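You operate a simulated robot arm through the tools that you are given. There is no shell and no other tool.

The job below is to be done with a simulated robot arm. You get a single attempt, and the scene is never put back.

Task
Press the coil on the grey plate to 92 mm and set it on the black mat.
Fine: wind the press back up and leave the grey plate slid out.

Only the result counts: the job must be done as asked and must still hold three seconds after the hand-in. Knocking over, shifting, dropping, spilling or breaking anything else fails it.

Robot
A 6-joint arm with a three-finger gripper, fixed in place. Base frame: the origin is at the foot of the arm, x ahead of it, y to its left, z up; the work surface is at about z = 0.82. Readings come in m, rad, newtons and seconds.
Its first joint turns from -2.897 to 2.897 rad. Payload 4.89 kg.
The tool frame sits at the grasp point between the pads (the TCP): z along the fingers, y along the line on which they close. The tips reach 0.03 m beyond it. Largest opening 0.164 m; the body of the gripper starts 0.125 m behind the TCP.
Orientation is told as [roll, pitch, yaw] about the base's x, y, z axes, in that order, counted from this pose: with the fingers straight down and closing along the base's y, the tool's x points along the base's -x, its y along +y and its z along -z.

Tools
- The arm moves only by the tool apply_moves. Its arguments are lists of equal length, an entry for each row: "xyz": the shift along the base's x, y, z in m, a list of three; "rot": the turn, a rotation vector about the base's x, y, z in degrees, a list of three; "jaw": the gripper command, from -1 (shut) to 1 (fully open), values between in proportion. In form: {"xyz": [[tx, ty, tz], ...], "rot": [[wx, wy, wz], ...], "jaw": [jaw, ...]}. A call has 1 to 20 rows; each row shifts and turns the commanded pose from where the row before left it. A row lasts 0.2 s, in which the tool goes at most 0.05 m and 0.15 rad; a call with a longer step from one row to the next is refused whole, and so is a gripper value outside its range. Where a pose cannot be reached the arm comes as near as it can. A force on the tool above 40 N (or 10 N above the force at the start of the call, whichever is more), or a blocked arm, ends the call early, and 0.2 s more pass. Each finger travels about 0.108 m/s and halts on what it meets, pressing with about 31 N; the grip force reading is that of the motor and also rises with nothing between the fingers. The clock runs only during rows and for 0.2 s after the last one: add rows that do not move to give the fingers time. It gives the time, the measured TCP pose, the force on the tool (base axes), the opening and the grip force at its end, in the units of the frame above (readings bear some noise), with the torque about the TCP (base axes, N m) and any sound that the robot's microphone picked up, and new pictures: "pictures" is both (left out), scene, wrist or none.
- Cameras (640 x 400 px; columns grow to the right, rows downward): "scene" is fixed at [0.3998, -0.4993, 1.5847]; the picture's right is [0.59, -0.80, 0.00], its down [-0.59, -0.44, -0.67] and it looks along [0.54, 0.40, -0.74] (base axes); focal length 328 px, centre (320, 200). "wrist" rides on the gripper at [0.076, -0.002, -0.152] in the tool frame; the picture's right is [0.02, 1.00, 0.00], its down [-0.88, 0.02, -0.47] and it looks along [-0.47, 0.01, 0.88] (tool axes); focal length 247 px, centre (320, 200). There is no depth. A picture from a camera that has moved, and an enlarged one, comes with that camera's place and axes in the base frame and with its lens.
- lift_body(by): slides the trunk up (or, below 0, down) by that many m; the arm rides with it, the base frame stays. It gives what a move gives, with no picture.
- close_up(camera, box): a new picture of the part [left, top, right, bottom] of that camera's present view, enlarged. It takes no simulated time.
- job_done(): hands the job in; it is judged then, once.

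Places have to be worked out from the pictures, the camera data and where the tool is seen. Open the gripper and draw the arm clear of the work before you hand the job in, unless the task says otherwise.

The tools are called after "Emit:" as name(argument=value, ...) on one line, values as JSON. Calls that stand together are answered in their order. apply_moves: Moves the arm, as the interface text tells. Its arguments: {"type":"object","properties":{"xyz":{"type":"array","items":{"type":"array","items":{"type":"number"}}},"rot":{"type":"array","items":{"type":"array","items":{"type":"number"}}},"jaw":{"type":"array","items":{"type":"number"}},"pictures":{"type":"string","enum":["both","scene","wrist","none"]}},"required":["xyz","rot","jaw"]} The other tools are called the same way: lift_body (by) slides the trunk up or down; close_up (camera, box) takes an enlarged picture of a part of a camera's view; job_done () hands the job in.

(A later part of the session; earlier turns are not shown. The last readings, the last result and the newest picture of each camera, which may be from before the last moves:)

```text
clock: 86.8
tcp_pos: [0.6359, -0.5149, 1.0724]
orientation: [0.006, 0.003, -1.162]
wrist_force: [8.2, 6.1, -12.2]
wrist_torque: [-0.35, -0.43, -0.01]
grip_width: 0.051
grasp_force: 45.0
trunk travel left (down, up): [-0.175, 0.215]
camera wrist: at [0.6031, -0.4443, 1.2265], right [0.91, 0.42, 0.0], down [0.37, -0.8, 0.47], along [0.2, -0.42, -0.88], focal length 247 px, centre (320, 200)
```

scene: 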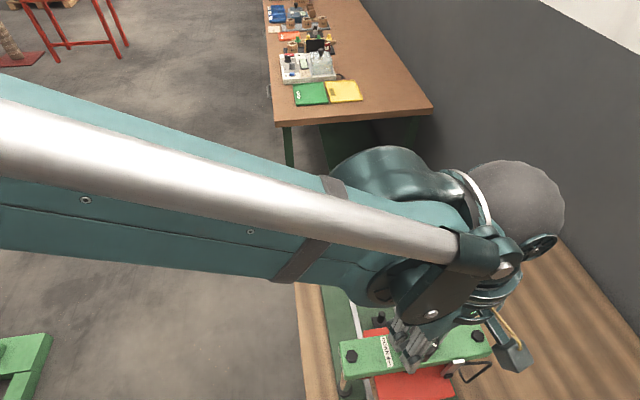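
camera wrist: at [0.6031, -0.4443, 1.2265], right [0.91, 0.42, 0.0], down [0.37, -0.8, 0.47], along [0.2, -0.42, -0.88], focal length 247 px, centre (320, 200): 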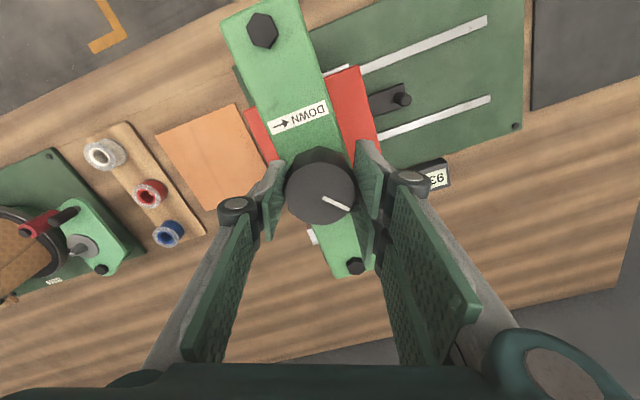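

Winding up works (readout 93-something). I continue counter-clockwise 72°.

Emit:
apply_moves(xyz=[[0.0001, 0.0001, -0.0002], [-1e-05, -6e-05, 0], [-1e-05, -6e-05, 0], [-1e-05, -6e-05, 0], [-1e-05, -6e-05, 0], [-1e-05, -6e-05, 0], [-1e-05, -6e-05, 0], [-1e-05, -6e-05, 0], [-1e-05, -6e-05, 0], [-1e-05, -6e-05, 0], [3e-05, -6e-05, 0], [3e-05, -6e-05, 0], [3e-05, -6e-05, 0], [3e-05, -6e-05, 0], [3e-05, -6e-05, 0], [3e-05, -6e-05, 0], [3e-05, -6e-05, 0], [3e-05, -6e-05, 0], [3e-05, -6e-05, 0], [0, 0, 0]], rot=[[0, 0, 0], [0, 0, 4], [0, 0, 4], [0, 0, 4], [0, 0, 4], [0, 0, 4], [0, 0, 4], [0, 0, 4], [0, 0, 4], [0, 0, 4], [0, 0, 4], [0, 0, 4], [0, 0, 4], [0, 0, 4], [0, 0, 4], [0, 0, 4], [0, 0, 4], [0, 0, 4], [0, 0, 4], [0, 0, 0]], jaw=[-1, -1, -1, -1, -1, -1, -1, -1, -1, -1, -1, -1, -1, -1, -1, -1, -1, -1, -1, -1], pictures="wrist")

```text
clock: 90.0
tcp_pos: [0.6347, -0.5154, 1.0738]
orientation: [0.004, 0.006, -0.198]
wrist_force: [-0.6, 2.4, -12.0]
wrist_torque: [-0.37, -0.27, 0.01]
grip_width: 0.0506
grasp_force: 45.1
trunk travel left (down, up): [-0.175, 0.215]
stopped in row 15: the force on the tool passed its limit at 41 N (the readings are from after the stop); the commanded pose is now the measured one
camera wrist: at [0.5599, -0.5014, 1.2266], right [0.18, 0.98, 0.0], down [0.87, -0.16, 0.47], along [0.46, -0.08, -0.88], focal length 247 px, centre (320, 200)
```

wrist: 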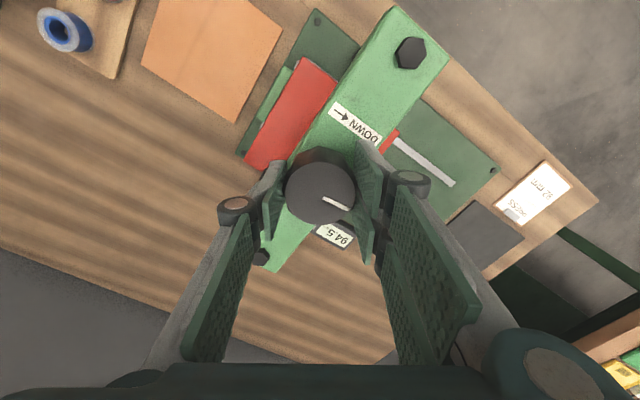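

The readout is 94.5. I relieve the vertical load and keep winding up.

Emit:
apply_moves(xyz=[[0, 0, -0.0004], [3e-05, -6e-05, 0], [3e-05, -6e-05, 0], [3e-05, -6e-05, 0], [3e-05, -6e-05, 0], [3e-05, -6e-05, 0], [3e-05, -6e-05, 0], [5e-05, -3e-05, 0], [5e-05, -3e-05, 0], [5e-05, -3e-05, 0], [5e-05, -3e-05, 0], [5e-05, -3e-05, 0], [5e-05, -3e-05, 0], [5e-05, -3e-05, 0], [5e-05, -3e-05, 0], [6e-05, -2e-05, 0], [6e-05, -2e-05, 0], [0, 0, 0]], rot=[[0, 0, 0], [0, 0, 4], [0, 0, 4], [0, 0, 4], [0, 0, 4], [0, 0, 4], [0, 0, 4], [0, 0, 4], [0, 0, 4], [0, 0, 4], [0, 0, 4], [0, 0, 4], [0, 0, 4], [0, 0, 4], [0, 0, 4], [0, 0, 4], [0, 0, 4], [0, 0, 0]], jaw=[-1, -1, -1, -1, -1, -1, -1, -1, -1, -1, -1, -1, -1, -1, -1, -1, -1, -1], pictures="wrist")

```text
clock: 93.8
tcp_pos: [0.6363, -0.5181, 1.0732]
orientation: [0.004, 0.004, 0.917]
wrist_force: [2.2, -3.7, 7.6]
wrist_torque: [0.15, 0.0, -0.05]
grip_width: 0.0506
grasp_force: 45.1
trunk travel left (down, up): [-0.175, 0.215]
camera wrist: at [0.5909, -0.5773, 1.2266], right [-0.81, 0.59, 0.0], down [0.52, 0.71, 0.47], along [0.27, 0.38, -0.88], focal length 247 px, centre (320, 200)
```

wrist: 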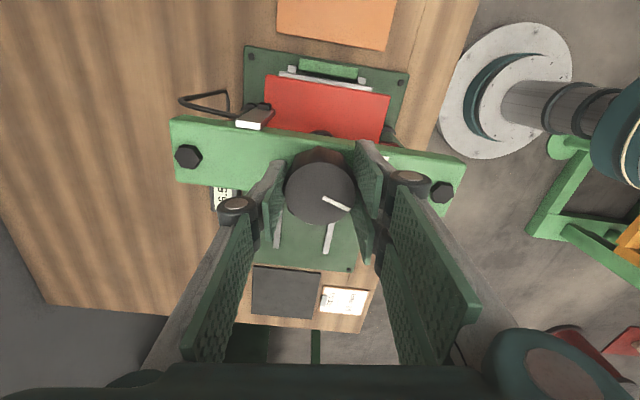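

Forces stay low; yaw is now +52.5°. I wind on 52° more, toward the end of this stroke.

Emit:
apply_moves(xyz=[[6e-05, -1e-05, 0], [6e-05, -1e-05, 0], [6e-05, 0, 0], [6e-05, 0, 0], [6e-05, 1e-05, 0], [6e-05, 1e-05, 0], [6e-05, 2e-05, 0], [6e-05, 2e-05, 0], [6e-05, 3e-05, 0], [6e-05, 3e-05, 0], [6e-05, 3e-05, 0], [6e-05, 3e-05, 0], [6e-05, 3e-05, 0], [0, 0, 0]], rot=[[0, 0, 4], [0, 0, 4], [0, 0, 4], [0, 0, 4], [0, 0, 4], [0, 0, 4], [0, 0, 4], [0, 0, 4], [0, 0, 4], [0, 0, 4], [0, 0, 4], [0, 0, 4], [0, 0, 4], [0, 0, 0]], jaw=[-1, -1, -1, -1, -1, -1, -1, -1, -1, -1, -1, -1, -1, -1], pictures="wrist")

Emit:
close_up(camera="wrist", box=[140, 40, 260, 120])

```text
clock: 95.3
tcp_pos: [0.6362, -0.5167, 1.0733]
orientation: [0.004, 0.007, 1.349]
wrist_force: [-0.3, -7.1, 5.4]
wrist_torque: [-0.55, 0.05, -0.02]
grip_width: 0.0507
grasp_force: 44.9
trunk travel left (down, up): [-0.175, 0.215]
stopped in row 7: the force on the tool passed its limit at 41 N (the readings are from after the stop); the commanded pose is now the measured one
camera wrist: at [0.6212, -0.5902, 1.2267], right [-0.98, 0.2, 0.0], down [0.18, 0.87, 0.47], along [0.09, 0.46, -0.88], focal length 247 px, centre (320, 200)
```

wrist: 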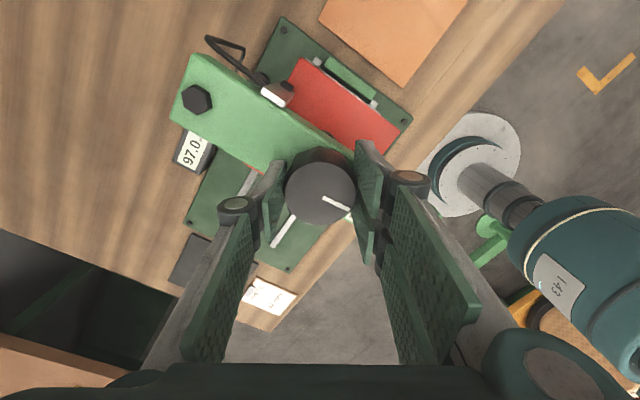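

```text
5.00 times, centred on (200, 80) of wrist
camera zoom: at [0.6212, -0.5902, 1.2267], right [-0.98, 0.2, 0.0], down [0.18, 0.87, 0.47], along [0.09, 0.46, -0.88], focal length 1235 px, centre (920, 800)
```

zoom: 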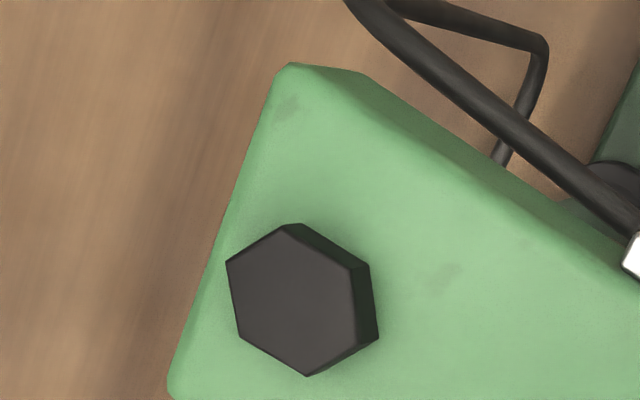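

The readout is 97.0. I open the jaw and rotate the free gripper back clockwise about 272° for a second winding-up stroke.

Emit:
apply_moves(xyz=[[0, 0, 0], [0, 0, 0], [0, 0, 0], [0, 0, 0], [0, 0, 0], [0, 0, 0], [0, 0, 0], [0, 0, 0], [0, 0, 0], [0, 0, 0], [0, 0, 0], [0, 0, 0], [0, 0, 0], [0, 0, 0], [0, 0, 0], [0, 0, 0], [0, 0, 0], [0, 0, 0], [0, 0, 0]], rot=[[0, 0, 0], [0, 0, 0], [0, 0, 0], [0, 0, -8.5], [0, 0, -8.5], [0, 0, -8.5], [0, 0, -8.5], [0, 0, -8.5], [0, 0, -8.5], [0, 0, -8.5], [0, 0, -8.5], [0, 0, -8.5], [0, 0, -8.5], [0, 0, -8.5], [0, 0, -8.5], [0, 0, -8.5], [0, 0, -8.5], [0, 0, -8.5], [0, 0, -8.5]], jaw=[-0.1, 0.05, 0.05, 0.05, 0.05, 0.05, 0.05, 0.05, 0.05, 0.05, 0.05, 0.05, 0.05, 0.05, 0.05, 0.05, 0.05, 0.05, 0.05], pictures="none")

Emit:
apply_moves(xyz=[[0, 0, 0], [0, 0, 0], [0, 0, 0], [0, 0, 0], [0, 0, 0], [0, 0, 0], [0, 0, 0], [0, 0, 0], [0, 0, 0], [0, 0, 0], [0, 0, 0], [0, 0, 0], [0, 0, 0], [0, 0, 0], [0, 0, 0], [0, 0, 0], [0, 0, 0]], rot=[[0, 0, -8.5], [0, 0, -8.5], [0, 0, -8.5], [0, 0, -8.5], [0, 0, -8.5], [0, 0, -8.5], [0, 0, -8.5], [0, 0, -8.5], [0, 0, -8.5], [0, 0, -8.5], [0, 0, -8.5], [0, 0, -8.5], [0, 0, -8.5], [0, 0, -8.5], [0, 0, -8.5], [0, 0, -8.5], [0, 0, 0]], jaw=[0.05, 0.05, 0.05, 0.05, 0.05, 0.05, 0.05, 0.05, 0.05, 0.05, 0.05, 0.05, 0.05, 0.05, 0.05, 0.05, 0.05], pictures="wrist")

Emit:
close_up(camera="wrist", box=[230, 120, 410, 250])

```text
clock: 99.3
tcp_pos: [0.6364, -0.5172, 1.0732]
orientation: [0.004, 0.005, -1.029]
wrist_force: [-0.4, -0.1, -0.3]
wrist_torque: [0.0, -0.02, 0.0]
grip_width: 0.0861
grasp_force: 0.1
trunk travel left (down, up): [-0.175, 0.215]
```

```text
clock: 102.9
tcp_pos: [0.6368, -0.5165, 1.0729]
orientation: [0.004, 0.005, 2.881]
wrist_force: [-0.1, 0.1, 0.5]
wrist_torque: [0.01, 0.02, -0.03]
grip_width: 0.0862
grasp_force: 0.0
trunk travel left (down, up): [-0.175, 0.215]
camera wrist: at [0.7101, -0.5327, 1.2265], right [-0.24, -0.97, 0.0], down [-0.86, 0.21, 0.47], along [-0.46, 0.11, -0.88], focal length 247 px, centre (320, 200)
```

wrist: 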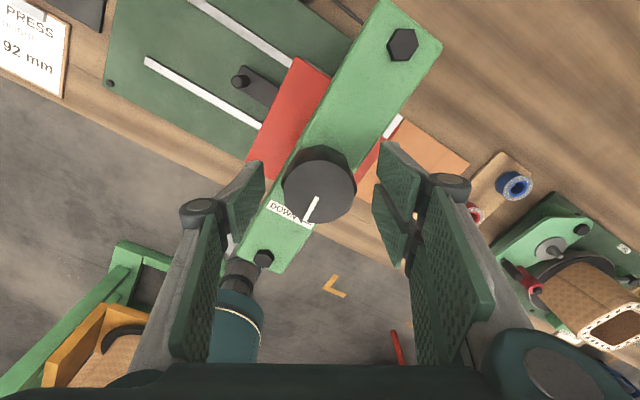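

```text
3.08 times, centred on (320, 185) of wrist
camera zoom: at [0.7101, -0.5327, 1.2265], right [-0.24, -0.97, 0.0], down [-0.86, 0.21, 0.47], along [-0.46, 0.11, -0.88], focal length 760 px, centre (320, 246)
```

zoom: 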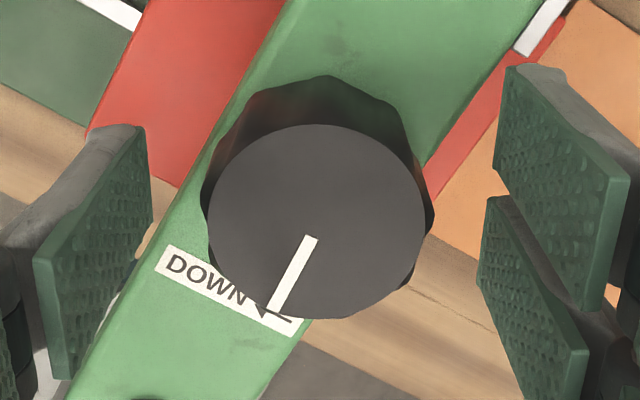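

Yaw is -195° and the knob is 0.8 mm off the natural grip centre. I correct, close, and start the second winding-up stroke.

Emit:
apply_moves(xyz=[[0.0006, 0.0007, 0], [0, 0, 0], [0, 0, 0], [0, 0, 0], [0, 0, 0], [0, 0, 0]], rot=[[0, 0, 0], [0, 0, 0], [0, 0, 0], [0, 0, 0], [0, 0, 0], [0, 0, 0]], jaw=[0.05, -0.3, -0.6, -1, -1, -1], pictures="none")

Emit:
apply_moves(xyz=[[-5e-05, 3e-05, 0], [-5e-05, 3e-05, 0], [-5e-05, 3e-05, 0], [-5e-05, 3e-05, 0], [-6e-05, 2e-05, 0], [-6e-05, 2e-05, 0], [-6e-05, 2e-05, 0], [-6e-05, 1e-05, 0], [-6e-05, 1e-05, 0], [-6e-05, 0, 0], [-6e-05, 0, 0], [-6e-05, 0, 0], [-6e-05, -1e-05, 0], [-6e-05, -2e-05, 0], [-6e-05, -2e-05, 0], [0, 0, 0]], rot=[[0, 0, 4], [0, 0, 4], [0, 0, 4], [0, 0, 4], [0, 0, 4], [0, 0, 4], [0, 0, 4], [0, 0, 4], [0, 0, 4], [0, 0, 4], [0, 0, 4], [0, 0, 4], [0, 0, 4], [0, 0, 4], [0, 0, 4], [0, 0, 0]], jaw=[-1, -1, -1, -1, -1, -1, -1, -1, -1, -1, -1, -1, -1, -1, -1, -1], pictures="wrist")

```text
clock: 104.3
tcp_pos: [0.6381, -0.5161, 1.0728]
orientation: [0.005, 0.005, 2.882]
wrist_force: [-0.1, 7.1, -2.3]
wrist_torque: [0.27, -0.08, -0.02]
grip_width: 0.0513
grasp_force: 45.2
trunk travel left (down, up): [-0.175, 0.215]
```

```text
clock: 107.7
tcp_pos: [0.6371, -0.5149, 1.0723]
orientation: [0.004, 0.006, -2.352]
wrist_force: [27.6, 20.6, 4.1]
wrist_torque: [0.41, -0.8, 0.01]
grip_width: 0.0508
grasp_force: 44.8
trunk travel left (down, up): [-0.175, 0.215]
camera wrist: at [0.688, -0.4585, 1.2262], right [0.72, -0.69, 0.0], down [-0.61, -0.64, 0.47], along [-0.32, -0.34, -0.88], focal length 247 px, centre (320, 200)
```

wrist: 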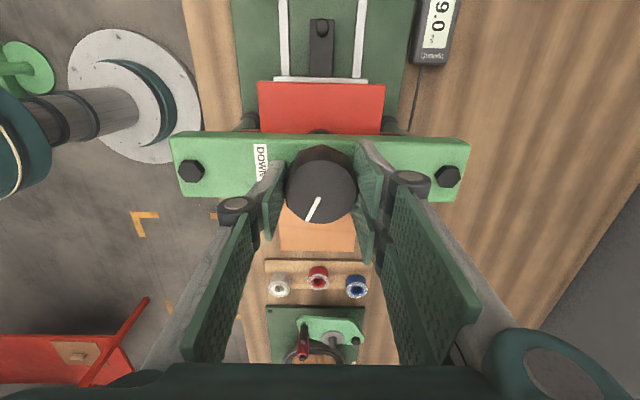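

The readout shows 99.0 and the lateral force has built up to 34 N. I relieve it and wind another 40°.

Emit:
apply_moves(xyz=[[0.0004, 0.0003, 0], [0.0003, 0.0002, 0], [-3e-05, -1e-05, 0], [-3e-05, -1e-05, 0], [-3e-05, -1e-05, 0], [-3e-05, -1e-05, 0], [-3e-05, -1e-05, 0], [-3e-05, -2e-05, 0], [-3e-05, -2e-05, 0], [-3e-05, -2e-05, 0], [-3e-05, -2e-05, 0], [-3e-05, -2e-05, 0], [0, 0, 0]], rot=[[0, 0, 0], [0, 0, 0], [0, 0, 4], [0, 0, 4], [0, 0, 4], [0, 0, 4], [0, 0, 4], [0, 0, 4], [0, 0, 4], [0, 0, 4], [0, 0, 4], [0, 0, 4], [0, 0, 0]], jaw=[-1, -1, -1, -1, -1, -1, -1, -1, -1, -1, -1, -1, -1], pictures="wrist")

Emit:
close_up(camera="wrist", box=[370, 80, 490, 160])

```text
clock: 110.5
tcp_pos: [0.6356, -0.514, 1.073]
orientation: [0.004, 0.005, -1.655]
wrist_force: [-15.7, 10.3, -24.7]
wrist_torque: [0.02, 0.65, -0.01]
grip_width: 0.0509
grasp_force: 44.6
trunk travel left (down, up): [-0.175, 0.215]
camera wrist: at [0.6401, -0.4387, 1.2264], right [1.0, -0.06, 0.0], down [-0.06, -0.88, 0.47], along [-0.03, -0.47, -0.88], focal length 247 px, centre (320, 200)
```

wrist: 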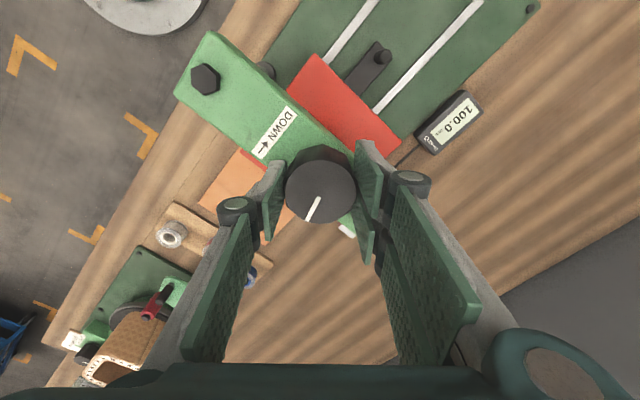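

```text
5.00 times, centred on (430, 120) of wrist
camera zoom: at [0.6401, -0.4387, 1.2264], right [1.0, -0.06, 0.0], down [-0.06, -0.88, 0.47], along [-0.03, -0.47, -0.88], focal length 1235 px, centre (-230, 600)
```

zoom: 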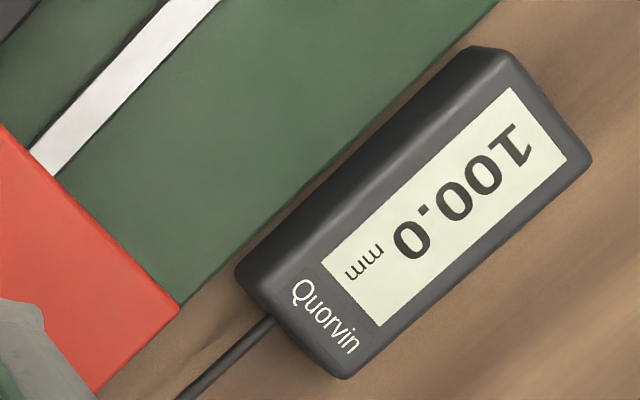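

100.0 now. I relieve the vertical and sideways loads and wind on 36° more.

Emit:
apply_moves(xyz=[[-0.0003, 0.0002, -0.0005], [-4e-05, -4e-05, 0], [-4e-05, -4e-05, 0], [-4e-05, -5e-05, 0], [-4e-05, -5e-05, 0], [-4e-05, -5e-05, 0], [-3e-05, -5e-05, 0], [-3e-05, -5e-05, 0], [-3e-05, -5e-05, 0], [-3e-05, -5e-05, 0], [0, 0, 0]], rot=[[0, 0, 0], [0, 0, 4], [0, 0, 4], [0, 0, 4], [0, 0, 4], [0, 0, 4], [0, 0, 4], [0, 0, 4], [0, 0, 4], [0, 0, 4], [0, 0, 0]], jaw=[-1, -1, -1, -1, -1, -1, -1, -1, -1, -1, -1], pictures="wrist")

```text
clock: 112.9
tcp_pos: [0.6359, -0.5159, 1.0734]
orientation: [0.004, 0.006, -1.026]
wrist_force: [-4.7, 11.7, 3.2]
wrist_torque: [0.48, 0.25, -0.01]
grip_width: 0.051
grasp_force: 44.7
trunk travel left (down, up): [-0.175, 0.215]
camera wrist: at [0.5946, -0.451, 1.2264], right [0.84, 0.54, 0.0], down [0.47, -0.75, 0.47], along [0.25, -0.39, -0.88], focal length 247 px, centre (320, 200)
```

wrist: 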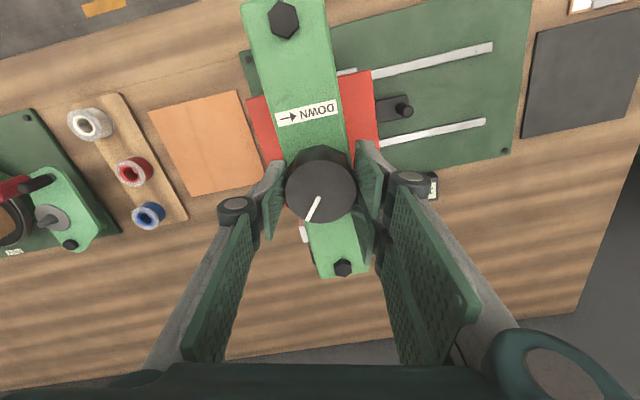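

I wind up another 36°, to where the readout is visible again.

Emit:
apply_moves(xyz=[[-0.0001, 0.0002, 0], [-2e-05, -6e-05, 0], [-2e-05, -6e-05, 0], [-2e-05, -6e-05, 0], [-1e-05, -6e-05, 0], [-1e-05, -6e-05, 0], [-1e-05, -6e-05, 0], [-1e-05, -6e-05, 0], [0, -6e-05, 0], [0, -6e-05, 0], [0, 0, 0]], rot=[[0, 0, 0], [0, 0, 4], [0, 0, 4], [0, 0, 4], [0, 0, 4], [0, 0, 4], [0, 0, 4], [0, 0, 4], [0, 0, 4], [0, 0, 4], [0, 0, 0]], jaw=[-1, -1, -1, -1, -1, -1, -1, -1, -1, -1, -1], pictures="wrist")

Emit:
close_up(camera="wrist", box=[230, 150, 410, 270])

```text
clock: 115.3
tcp_pos: [0.6367, -0.5165, 1.0729]
orientation: [0.003, 0.005, -0.398]
wrist_force: [10.4, 12.8, -8.5]
wrist_torque: [0.17, -0.48, -0.01]
grip_width: 0.0506
grasp_force: 44.7
trunk travel left (down, up): [-0.175, 0.215]
camera wrist: at [0.5654, -0.4875, 1.2265], right [0.37, 0.93, 0.0], down [0.82, -0.33, 0.47], along [0.44, -0.17, -0.88], focal length 247 px, centre (320, 200)
```

wrist: 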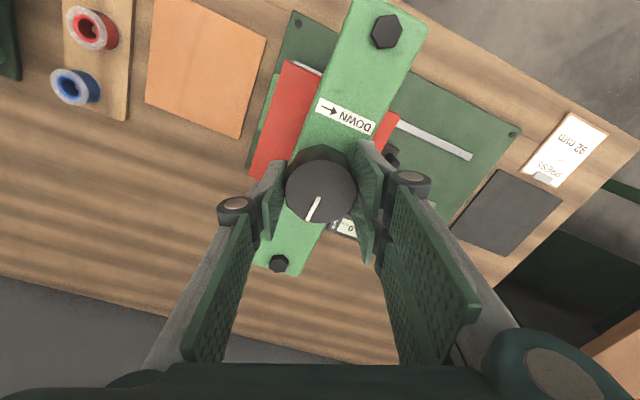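

```text
3.33 times, centred on (320, 210) of wrist
camera zoom: at [0.5654, -0.4875, 1.2265], right [0.37, 0.93, 0.0], down [0.82, -0.33, 0.47], along [0.44, -0.17, -0.88], focal length 823 px, centre (320, 167)
```

zoom: 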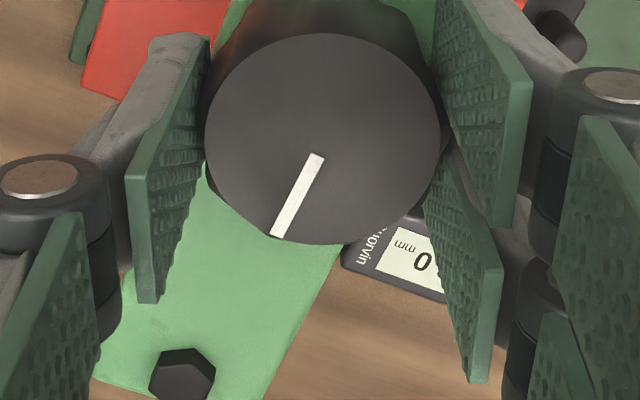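

Readout ends in ".0" (about 102). I turn 8° more so the whole number shows.

Emit:
apply_moves(xyz=[[0.0002, 0.0002, -0.0002], [0, 0, 0], [0, 0, 0], [0, 0, 0]], rot=[[0, 0, 4], [0, 0, 4], [0, 0, 0], [0, 0, 0]], jaw=[-1, -1, -1, -1], pictures="wrist")

Emit:
close_up(camera="wrist", box=[230, 150, 410, 270])

```text
clock: 116.3
tcp_pos: [0.6373, -0.5162, 1.0734]
orientation: [0.002, 0.005, -0.257]
wrist_force: [22.4, 1.8, 16.1]
wrist_torque: [0.09, -0.57, -0.45]
grip_width: 0.0509
grasp_force: 45.2
trunk travel left (down, up): [-0.175, 0.215]
camera wrist: at [0.563, -0.4976, 1.2262], right [0.23, 0.97, 0.0], down [0.86, -0.21, 0.47], along [0.46, -0.11, -0.88], focal length 247 px, centre (320, 200)
```

wrist: 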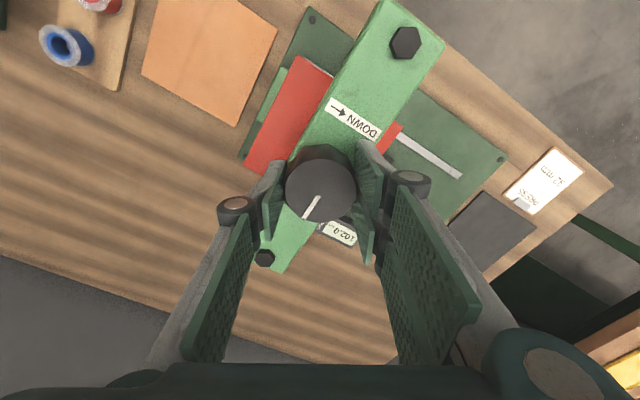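

```text
3.33 times, centred on (320, 210) of wrist
camera zoom: at [0.563, -0.4976, 1.2262], right [0.23, 0.97, 0.0], down [0.86, -0.21, 0.47], along [0.46, -0.11, -0.88], focal length 823 px, centre (320, 167)
```

zoom: 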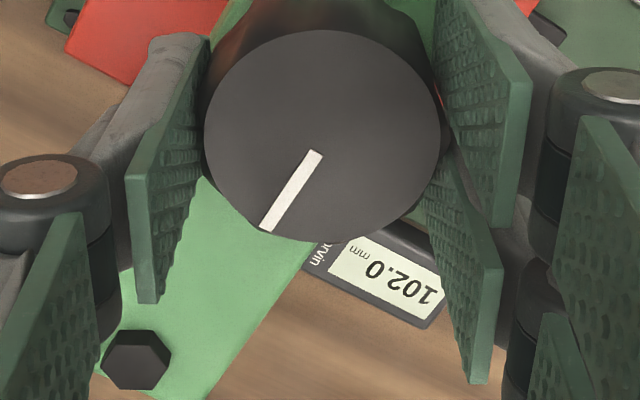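

The press is back at its upper stop: readout 102.0 and the torque shows the knob at its end. I release it, rise, and go to the side viewpoint to check the coil's height under the platen.

Emit:
apply_moves(xyz=[[0, 0, 0], [0, 0, 0], [0, 0, 0], [0, 0, 0.035], [0, 0, 0.035], [0, 0, 0.035], [0, 0, 0.035], [-0.0242, 0.0432, 0], [-0.0242, 0.0432, 0], [-0.0242, 0.0432, 0], [-0.0242, 0.0432, 0], [0, 0, -0.0225], [0, 0, -0.0225], [0, 0, -0.0225], [0, 0, -0.0225], [0, 0, -0.0225], [0, 0, -0.0225], [0, 0, -0.0225], [0, 0, -0.0225], [0, 0, 0]], rot=[[0, 0, 0], [0, 0, 0], [0, 0, 0], [0, 0, 0], [0, 0, 0], [0, 0, 0], [0, 0, 0], [0, 0, -7.5], [0, 0, -7.5], [0, 0, -7.5], [0, 0, -7.5], [-5.43, -5.43, 0], [-5.43, -5.43, 0], [-5.43, -5.43, 0], [-5.43, -5.43, 0], [-5.43, -5.43, 0], [-5.43, -5.43, 0], [-5.43, -5.43, 0], [-5.43, -5.43, 0], [0, 0, 0]], jaw=[-0.2, 0.1, 0.2, 0.2, 0.2, 0.2, 0.2, 0.5, 0.8, 1, 1, 1, 1, 1, 1, 1, 1, 1, 1, 1], pictures="scene")

Emit:
lift_body(by=-0.085)

Emit:
close_up(camera="wrist", box=[220, 90, 420, 220])

Emit:
close_up(camera="wrist", box=[230, 165, 350, 230])

```text
clock: 120.5
tcp_pos: [0.5428, -0.3459, 1.0316]
orientation: [0.0, -1.069, -0.781]
wrist_force: [1.4, -0.4, 0.3]
wrist_torque: [0.03, 0.07, -0.05]
grip_width: 0.1641
grasp_force: 0.1
trunk travel left (down, up): [-0.175, 0.215]
```

scene: 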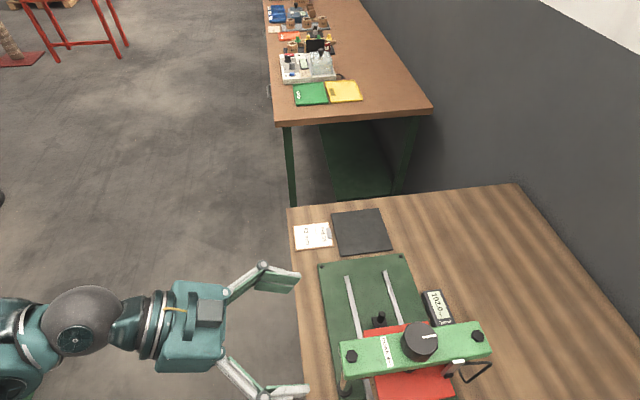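

```text
clock: 121.7
tcp_pos: [0.5412, -0.3454, 0.9479]
orientation: [-0.002, -1.066, -0.78]
wrist_force: [-0.4, -0.3, 0.2]
wrist_torque: [0.02, -0.01, -0.01]
grip_width: 0.164
grasp_force: 0.1
trunk travel left (down, up): [-0.09, 0.3]
```

```text
3.08 times, centred on (320, 155) of wrist
camera zoom: at [0.4185, -0.225, 0.955], right [0.7, 0.72, -0.02], down [0.02, 0.01, 1.0], along [0.72, -0.7, -0.01], focal length 760 px, centre (320, 338)
```

zoom: 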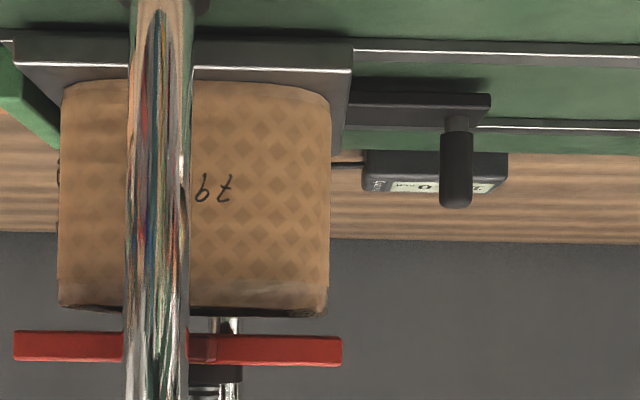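

```text
5.33 times, centred on (290, 198) of wrist
camera zoom: at [0.4185, -0.225, 0.955], right [0.7, 0.72, -0.02], down [0.02, 0.01, 1.0], along [0.72, -0.7, -0.01], focal length 1317 px, centre (480, 213)
```

zoom: 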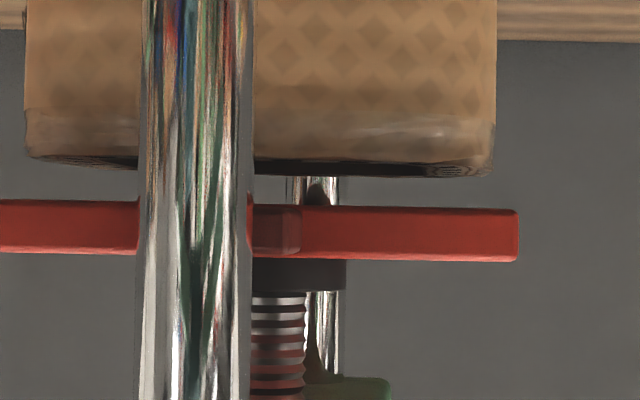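

The coil's rim is now about 10 mm below the platen (about 92 mm tall), so no visible springback. I raise the trunk again and go above the handle post to pull the plate out.

Emit:
lift_body(by=0.085)

Emit:
apply_moves(xyz=[[0, 0, 0.016], [0, 0, 0.016], [0, 0, 0.016], [0, 0, 0.016], [0, 0, 0.016], [0, 0, 0.016], [0, 0, 0.016], [0, 0, 0.016], [0.0147, -0.0074, 0], [0.0147, -0.0074, 0], [0.0147, -0.0074, 0], [0.0147, -0.0074, 0], [0.0147, -0.0074, 0], [0.0147, -0.0074, 0], [0.0147, -0.0074, 0], [0.0147, -0.0074, 0], [0.0147, -0.0074, 0], [0.0147, -0.0074, 0], [0.0147, -0.0074, 0], [0.0147, -0.0074, 0]], rot=[[5.41, 5.41, 0], [5.41, 5.41, 0], [5.41, 5.41, 0], [5.41, 5.41, 0], [5.41, 5.41, 0], [5.41, 5.41, 0], [5.41, 5.41, 0], [5.41, 5.41, 0], [0, 0, -7.5], [0, 0, -7.5], [0, 0, -7.5], [0, 0, -7.5], [0, 0, -7.5], [0, 0, -7.5], [0, 0, -7.5], [0, 0, -7.5], [0, 0, -7.5], [0, 0, -7.5], [0, 0, -7.5], [0, 0, -7.5]], jaw=[0.8, 0.6, 0.4, 0.2, 0, -0.2, -0.25, -0.25, -0.25, -0.25, -0.25, -0.25, -0.25, -0.25, -0.25, -0.25, -0.25, -0.25, -0.25, -0.25], pictures="none")

Emit:
apply_moves(xyz=[[0, 0, 0]], rot=[[0, 0, 0]], jaw=[-0.25], pictures="both")

Emit:
close_up(camera="wrist", box=[250, 100, 390, 200])

```text
clock: 122.9
tcp_pos: [0.5411, -0.3448, 1.0323]
orientation: [-0.002, -1.068, -0.78]
wrist_force: [0.0, 0.0, 0.0]
wrist_torque: [0.01, -0.02, -0.02]
grip_width: 0.1639
grasp_force: 0.0
trunk travel left (down, up): [-0.175, 0.215]
```

```text
clock: 127.1
tcp_pos: [0.7164, -0.433, 1.1586]
orientation: [0.004, 0.002, -2.353]
wrist_force: [0.8, 0.1, -0.2]
wrist_torque: [-0.03, -0.03, 0.0]
grip_width: 0.0614
grasp_force: 0.2
trunk travel left (down, up): [-0.175, 0.215]
```

```text
clock: 127.5
tcp_pos: [0.7161, -0.4328, 1.1594]
orientation: [0.004, 0.002, -2.354]
wrist_force: [-0.9, -0.9, 0.0]
wrist_torque: [-0.02, 0.05, 0.03]
grip_width: 0.0617
grasp_force: 0.0
trunk travel left (down, up): [-0.175, 0.215]
camera wrist: at [0.7681, -0.3761, 1.3118], right [0.72, -0.69, 0.0], down [-0.61, -0.64, 0.47], along [-0.32, -0.34, -0.88], focal length 247 px, centre (320, 200)
```

scene: 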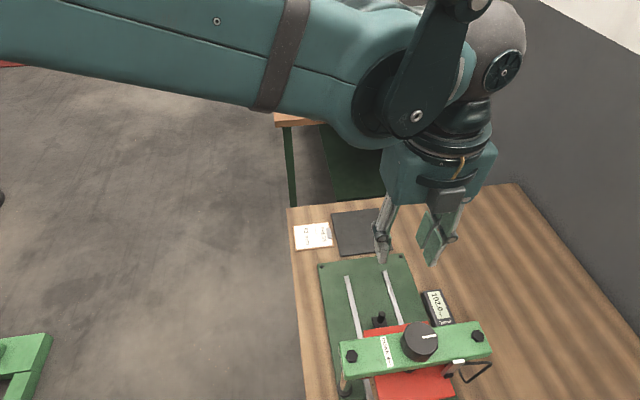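
wrist: 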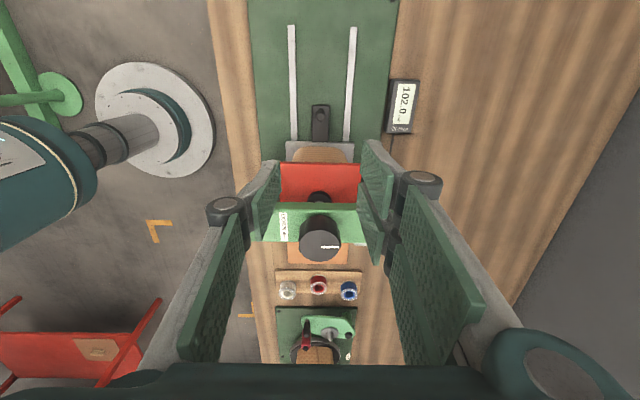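

```text
4.00 times, centred on (320, 150) of wrist
camera zoom: at [0.7681, -0.3761, 1.3118], right [0.72, -0.69, 0.0], down [-0.61, -0.64, 0.47], along [-0.32, -0.34, -0.88], focal length 988 px, centre (320, 400)
```

zoom: 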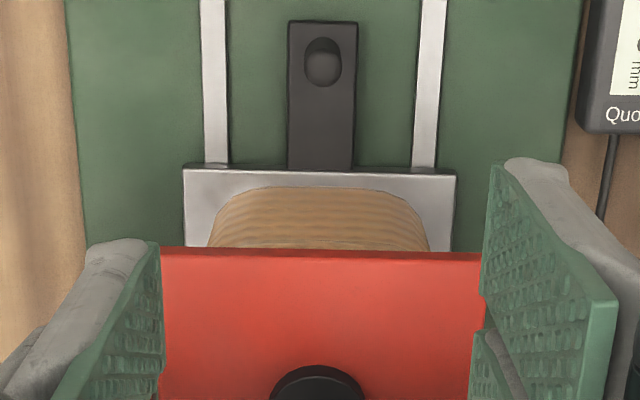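

The post lies almost exactly under the tool (about 3 mm further out). I shift 2 mm outward and descend to just above it.

Emit:
apply_moves(xyz=[[0.0015, 0.0015, -0.035], [0, 0, -0.04], [0, 0, -0.04], [0, 0, -0.04], [0, 0, -0.04], [0, 0, -0.03], [0, 0, 0]], rot=[[0, 0, 0], [0, 0, 0], [0, 0, 0], [0, 0, 0], [0, 0, 0], [0, 0, 0], [0, 0, 0]], jaw=[-0.25, -0.25, -0.25, -0.25, -0.25, -0.25, -0.25])

Emit:
close_up(camera="wrist", box=[250, 120, 390, 220])

Emit:
close_up(camera="scene", box=[320, 230, 480, 350])

```text
clock: 129.1
tcp_pos: [0.7184, -0.4325, 0.9374]
orientation: [0.004, 0.002, -2.352]
wrist_force: [0.5, -0.4, 0.3]
wrist_torque: [0.01, 0.02, -0.02]
grip_width: 0.0616
grasp_force: 0.1
trunk travel left (down, up): [-0.175, 0.215]
camera wrist: at [0.7706, -0.3747, 1.0898], right [0.72, -0.69, 0.0], down [-0.61, -0.64, 0.47], along [-0.32, -0.34, -0.88], focal length 247 px, centre (320, 200)
```

scene: 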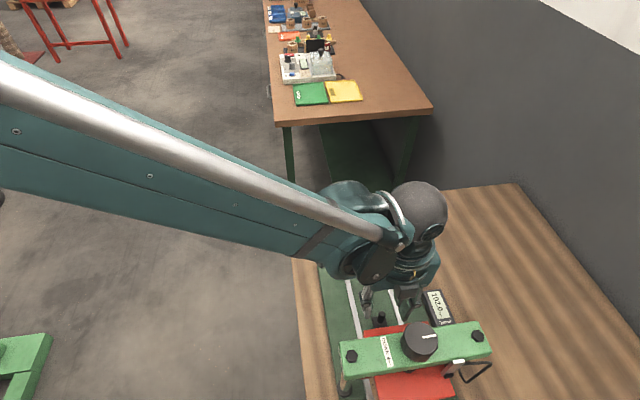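
wrist: 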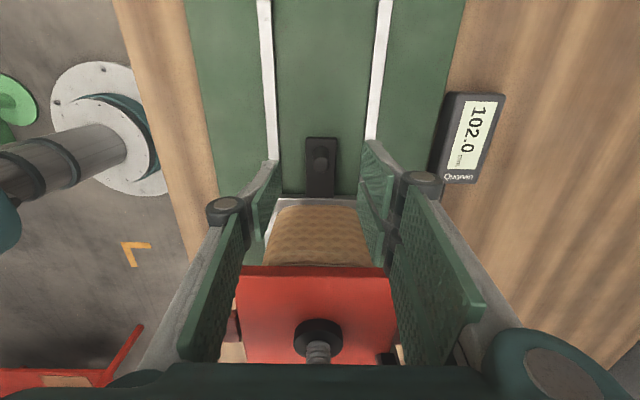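

```text
4.00 times, centred on (320, 170) of wrist
camera zoom: at [0.7706, -0.3747, 1.0898], right [0.72, -0.69, 0.0], down [-0.61, -0.64, 0.47], along [-0.32, -0.34, -0.88], focal length 988 px, centre (320, 320)
```

zoom: 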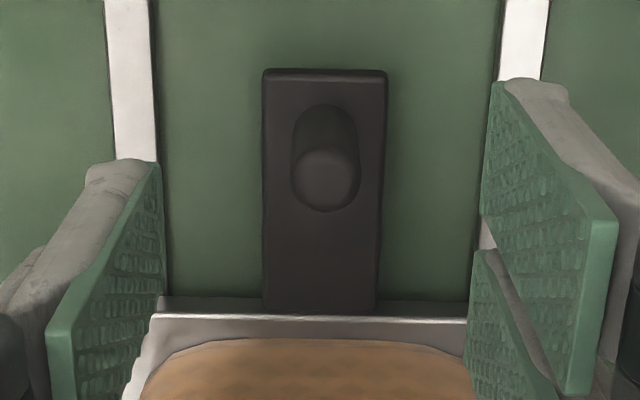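

```text
3.33 times, centred on (400, 290) of scene
camera zoom: at [0.3998, -0.4993, 1.5847], right [0.59, -0.8, 0.0], down [-0.59, -0.44, -0.67], along [0.54, 0.4, -0.74], focal length 1092 px, centre (53, -100)
```

zoom: 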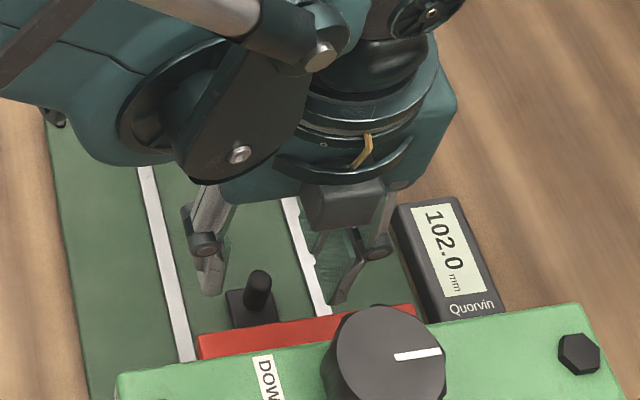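

Well aligned. I descend the last 5 cm and close on the post.

Emit:
apply_moves(xyz=[[0, 0, -0.027], [0, 0, -0.026], [0, 0, 0], [0, 0, 0], [0, 0, 0], [0, 0, 0]], rot=[[0, 0, 0], [0, 0, 0], [0, 0, 0], [0, 0, 0], [0, 0, 0], [0, 0, 0]], jaw=[-0.25, -0.25, -0.5, -0.75, -1, -1], pictures="wrist")

```text
clock: 130.5
tcp_pos: [0.7182, -0.4331, 0.8817]
orientation: [0.004, 0.001, -2.354]
wrist_force: [28.2, -23.9, 7.8]
wrist_torque: [-0.68, -0.82, -0.14]
grip_width: 0.015
grasp_force: 44.9
trunk travel left (down, up): [-0.175, 0.215]
camera wrist: at [0.7704, -0.3759, 1.035], right [0.72, -0.69, 0.0], down [-0.61, -0.64, 0.47], along [-0.32, -0.34, -0.88], focal length 247 px, centre (320, 200)
```

wrist: 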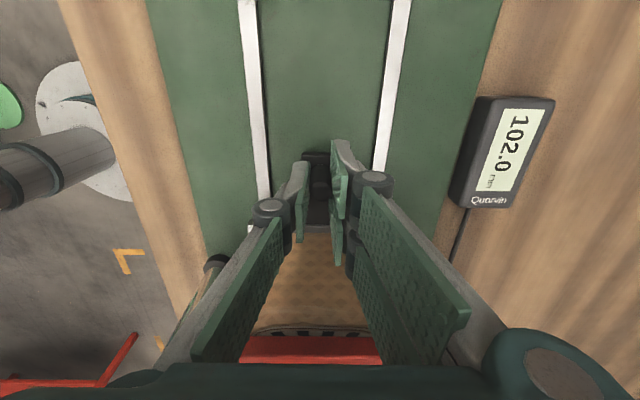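

Held with a sideways load of 37 N; I shift 0.9 mm to relieve it, then begin pulling the plate outward.

Emit:
apply_moves(xyz=[[0.0006, -0.0006, 0], [0.002, 0.002, 0], [0.0035, 0.0035, 0], [0.0035, 0.0035, 0], [0.0035, 0.0035, 0], [0.0035, 0.0035, 0], [0.0035, 0.0035, 0], [0, 0, 0]], rot=[[0, 0, 0], [0, 0, 0], [0, 0, 0], [0, 0, 0], [0, 0, 0], [0, 0, 0], [0, 0, 0], [0, 0, 0]], jaw=[-1, -1, -1, -1, -1, -1, -1, -1], pictures="wrist")

```text
clock: 132.3
tcp_pos: [0.7396, -0.413, 0.8822]
orientation: [0.004, 0.003, -2.353]
wrist_force: [7.1, -4.2, -3.2]
wrist_torque: [-0.13, -0.14, -0.03]
grip_width: 0.0149
grasp_force: 45.2
trunk travel left (down, up): [-0.175, 0.215]
camera wrist: at [0.791, -0.3558, 1.035], right [0.72, -0.69, 0.0], down [-0.61, -0.64, 0.47], along [-0.32, -0.34, -0.88], focal length 247 px, centre (320, 200)
```

wrist: 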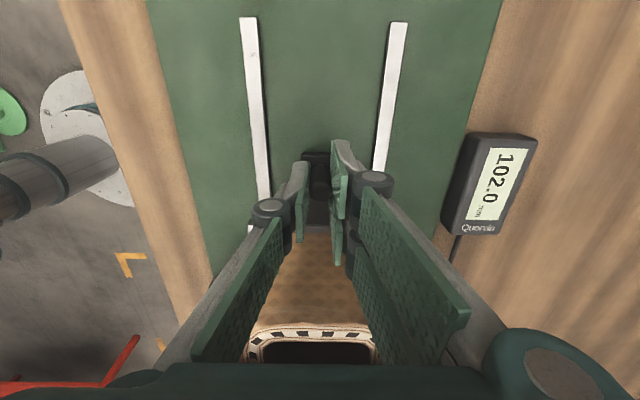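

The plate follows with low force. I continue pulling about 8 cm.

Emit:
apply_moves(xyz=[[0.004, 0.004, 0], [0.0057, 0.0057, 0], [0.0057, 0.0057, 0], [0.0057, 0.0057, 0], [0.0057, 0.0057, 0], [0.0057, 0.0057, 0], [0.0057, 0.0057, 0], [0.0057, 0.0057, 0], [0.0057, 0.0057, 0], [0.0057, 0.0057, 0], [0, 0, 0]], rot=[[0, 0, 0], [0, 0, 0], [0, 0, 0], [0, 0, 0], [0, 0, 0], [0, 0, 0], [0, 0, 0], [0, 0, 0], [0, 0, 0], [0, 0, 0], [0, 0, 0]], jaw=[-1, -1, -1, -1, -1, -1, -1, -1, -1, -1, -1], pictures="wrist")

```text
clock: 134.7
tcp_pos: [0.7946, -0.3564, 0.8815]
orientation: [0.004, 0.0, -2.353]
wrist_force: [7.3, -6.1, -5.8]
wrist_torque: [-0.19, -0.17, -0.05]
grip_width: 0.015
grasp_force: 45.2
trunk travel left (down, up): [-0.175, 0.215]
camera wrist: at [0.8468, -0.2999, 1.035], right [0.72, -0.69, 0.0], down [-0.61, -0.64, 0.47], along [-0.32, -0.34, -0.88], focal length 247 px, centre (320, 200)
```

wrist: 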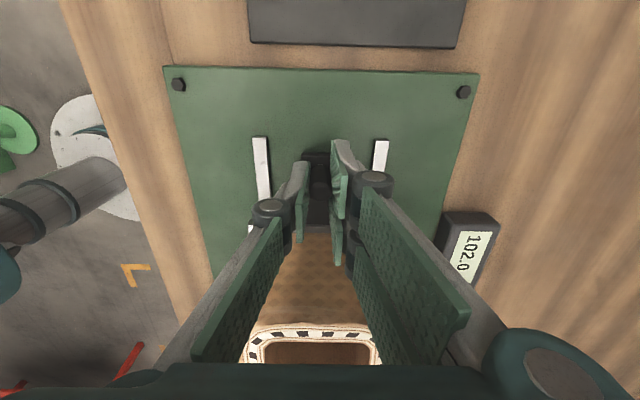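

Smooth; s ≈ 0.226. I pull about 7 cm more toward the original outer position.

Emit:
apply_moves(xyz=[[0.0055, 0.0055, 0], [0.0055, 0.0055, 0], [0.0055, 0.0055, 0], [0.0055, 0.0055, 0], [0.0055, 0.0055, 0], [0.0055, 0.0055, 0], [0.0055, 0.0055, 0], [0.0055, 0.0055, 0], [0.0035, 0.0035, 0], [0.002, 0.002, 0], [0, 0, 0]], rot=[[0, 0, 0], [0, 0, 0], [0, 0, 0], [0, 0, 0], [0, 0, 0], [0, 0, 0], [0, 0, 0], [0, 0, 0], [0, 0, 0], [0, 0, 0], [0, 0, 0]], jaw=[-1, -1, -1, -1, -1, -1, -1, -1, -1, -1, -1], pictures="both")

```text
clock: 136.0
tcp_pos: [0.8231, -0.3287, 0.8826]
orientation: [0.002, 0.003, -2.353]
wrist_force: [-2.6, 1.1, -18.1]
wrist_torque: [0.29, -0.15, 0.01]
grip_width: 0.0146
grasp_force: 45.1
trunk travel left (down, up): [-0.175, 0.215]
stopped in row 6: the force on the tool passed its limit at 42 N (the readings are from after the stop); the commanded pose is now the measured one
camera wrist: at [0.8752, -0.2718, 1.035], right [0.72, -0.69, 0.0], down [-0.61, -0.64, 0.47], along [-0.32, -0.34, -0.88], focal length 247 px, centre (320, 200)
```

scene: 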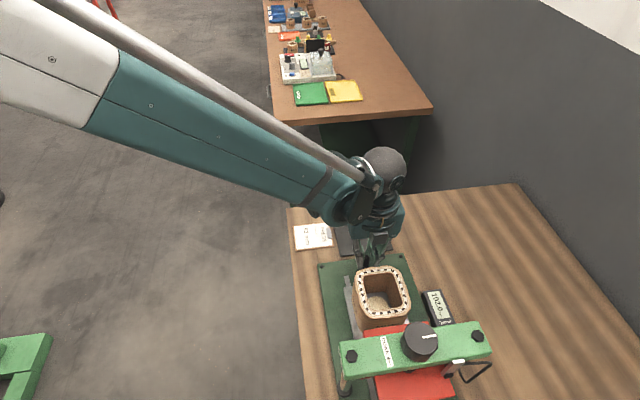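
wrist: 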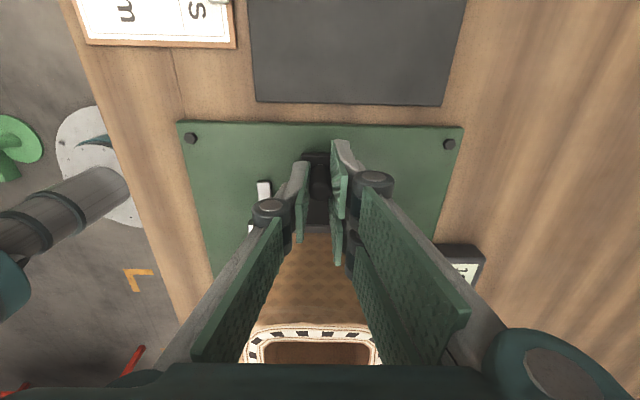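

A vertical force peak stopped it at s ≈ 0.266, as on the way in. I relieve 0.4 mm downward and continue the last 3 cm.

Emit:
apply_moves(xyz=[[0, 0, -0.0004], [0.003, 0.003, 0], [0.004, 0.004, 0], [0.004, 0.004, 0], [0.004, 0.004, 0], [0.004, 0.004, 0], [0, 0, 0]], rot=[[0, 0, 0], [0, 0, 0], [0, 0, 0], [0, 0, 0], [0, 0, 0], [0, 0, 0], [0, 0, 0]], jaw=[-1, -1, -1, -1, -1, -1, -1], pictures="wrist")

```text
clock: 137.6
tcp_pos: [0.8422, -0.3088, 0.8834]
orientation: [0.0, -0.001, -2.353]
wrist_force: [-11.6, -1.5, -33.1]
wrist_torque: [-0.08, 0.39, 0.02]
grip_width: 0.015
grasp_force: 44.8
trunk travel left (down, up): [-0.175, 0.215]
camera wrist: at [0.895, -0.2521, 1.0356], right [0.72, -0.69, 0.0], down [-0.61, -0.64, 0.47], along [-0.33, -0.34, -0.88], focal length 247 px, centre (320, 200)
```

wrist: 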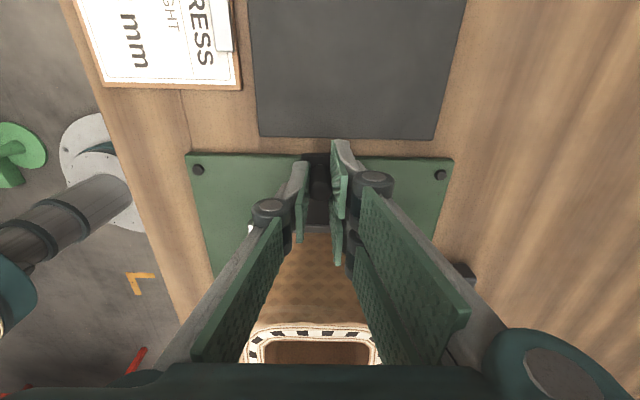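

About 3 mm short of the original out position, with a downward pull on the tool. I lower slightly and pull the last few millimetres to the stop.

Emit:
apply_moves(xyz=[[0, 0, -0.0007], [0.0015, 0.0015, 0], [0.0015, 0.0015, 0], [0.0015, 0.0015, 0], [0, 0, 0]], rot=[[0, 0, 0], [0, 0, 0], [0, 0, 0], [0, 0, 0], [0, 0, 0]], jaw=[-1, -1, -1, -1, -1], pictures="wrist")

```text
clock: 138.7
tcp_pos: [0.8455, -0.3063, 0.8829]
orientation: [0.002, -0.002, -2.353]
wrist_force: [-7.4, -5.1, 11.3]
wrist_torque: [-0.32, 0.63, 0.06]
grip_width: 0.0147
grasp_force: 44.9
trunk travel left (down, up): [-0.175, 0.215]
stopped in row 5: the force on the tool passed its limit at 47 N (the readings are from after the stop); the commanded pose is now the measured one
camera wrist: at [0.8965, -0.2504, 1.0358], right [0.72, -0.69, 0.0], down [-0.61, -0.64, 0.47], along [-0.33, -0.34, -0.88], focal length 247 px, centre (320, 200)
```

wrist: 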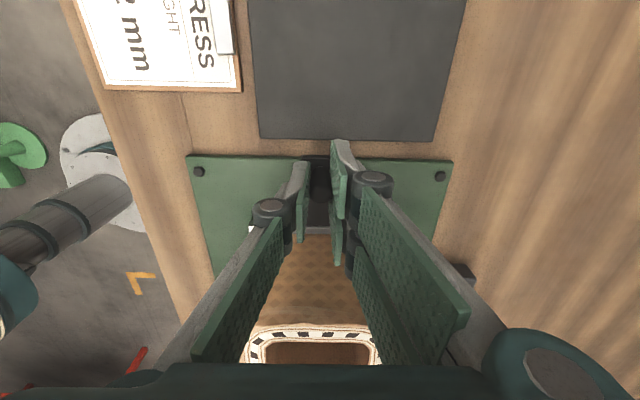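

The outer stop is reached and the plate is back at its original out position. I open the jaw, rise clear and move above the coil.

Emit:
apply_moves(xyz=[[0, 0, 0], [0, 0, 0], [0, 0, 0.03], [0, 0, 0.04], [0, 0, 0.04], [0, 0, 0.04], [0, 0, 0.04], [0, 0, 0.04], [-0.0178, -0.0178, 0], [-0.0178, -0.0178, 0], [-0.0178, -0.0178, 0], [-0.0178, -0.0178, 0], [-0.0178, -0.0178, 0], [0, 0, 0]], rot=[[0, 0, 0], [0, 0, 0], [0, 0, 0], [0, 0, 0], [0, 0, 0], [0, 0, 0], [0, 0, 0], [0, 0, 0], [0, 0, 0], [0, 0, 0], [0, 0, 0], [0, 0, 0], [0, 0, 0], [0, 0, 0]], jaw=[-0.4, -0.25, -0.25, -0.25, -0.25, 0, 0.5, 1, 1, 1, 1, 1, 1, 1])

Emit:
close_up(camera="wrist", box=[230, 60, 430, 210])

Emit:
close_up(camera="scene", box=[300, 200, 480, 340])

```text
clock: 141.7
tcp_pos: [0.7538, -0.3952, 1.1139]
orientation: [0.001, -0.002, -2.353]
wrist_force: [-0.4, 0.9, -0.2]
wrist_torque: [0.03, -0.03, -0.02]
grip_width: 0.164
grasp_force: 0.1
trunk travel left (down, up): [-0.175, 0.215]
camera wrist: at [0.8078, -0.3384, 1.2672], right [0.72, -0.69, 0.0], down [-0.61, -0.64, 0.47], along [-0.33, -0.34, -0.88], focal length 247 px, centre (320, 200)
```

scene: 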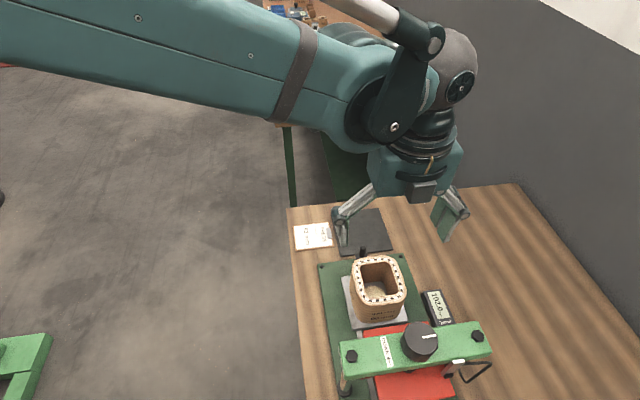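
wrist: 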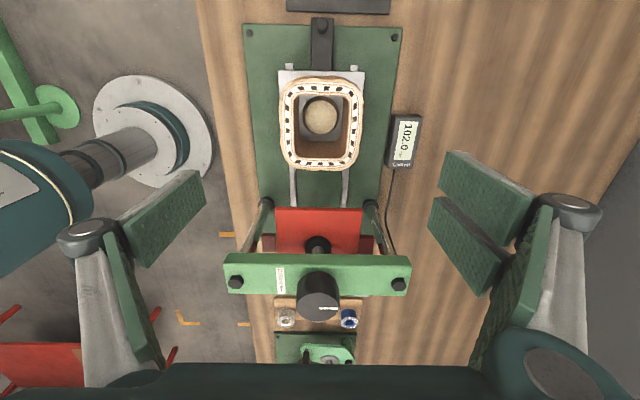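

```text
2.67 times, centred on (330, 135) of wrist
camera zoom: at [0.8078, -0.3384, 1.2672], right [0.72, -0.69, 0.0], down [-0.61, -0.64, 0.47], along [-0.33, -0.34, -0.88], focal length 659 px, centre (293, 373)
```

zoom: 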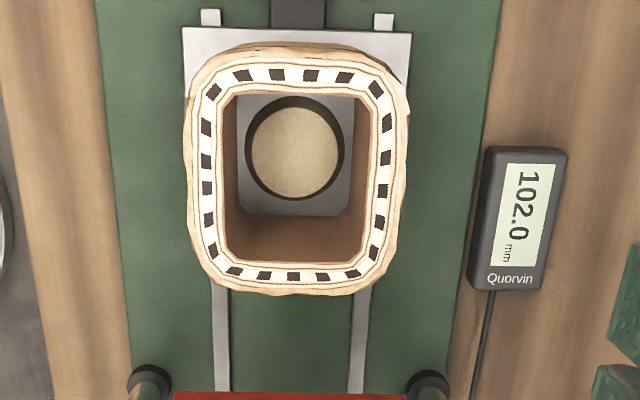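

```text
2.86 times, centred on (390, 270) of scene
camera zoom: at [0.3998, -0.4993, 1.5847], right [0.59, -0.8, 0.0], down [-0.59, -0.44, -0.67], along [0.54, 0.4, -0.74], focal length 936 px, centre (120, 0)
```

zoom: 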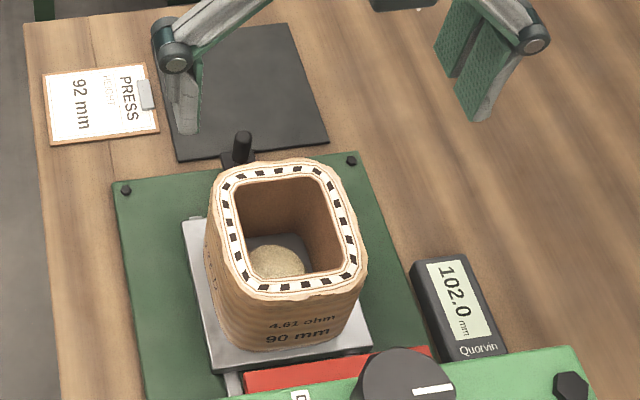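

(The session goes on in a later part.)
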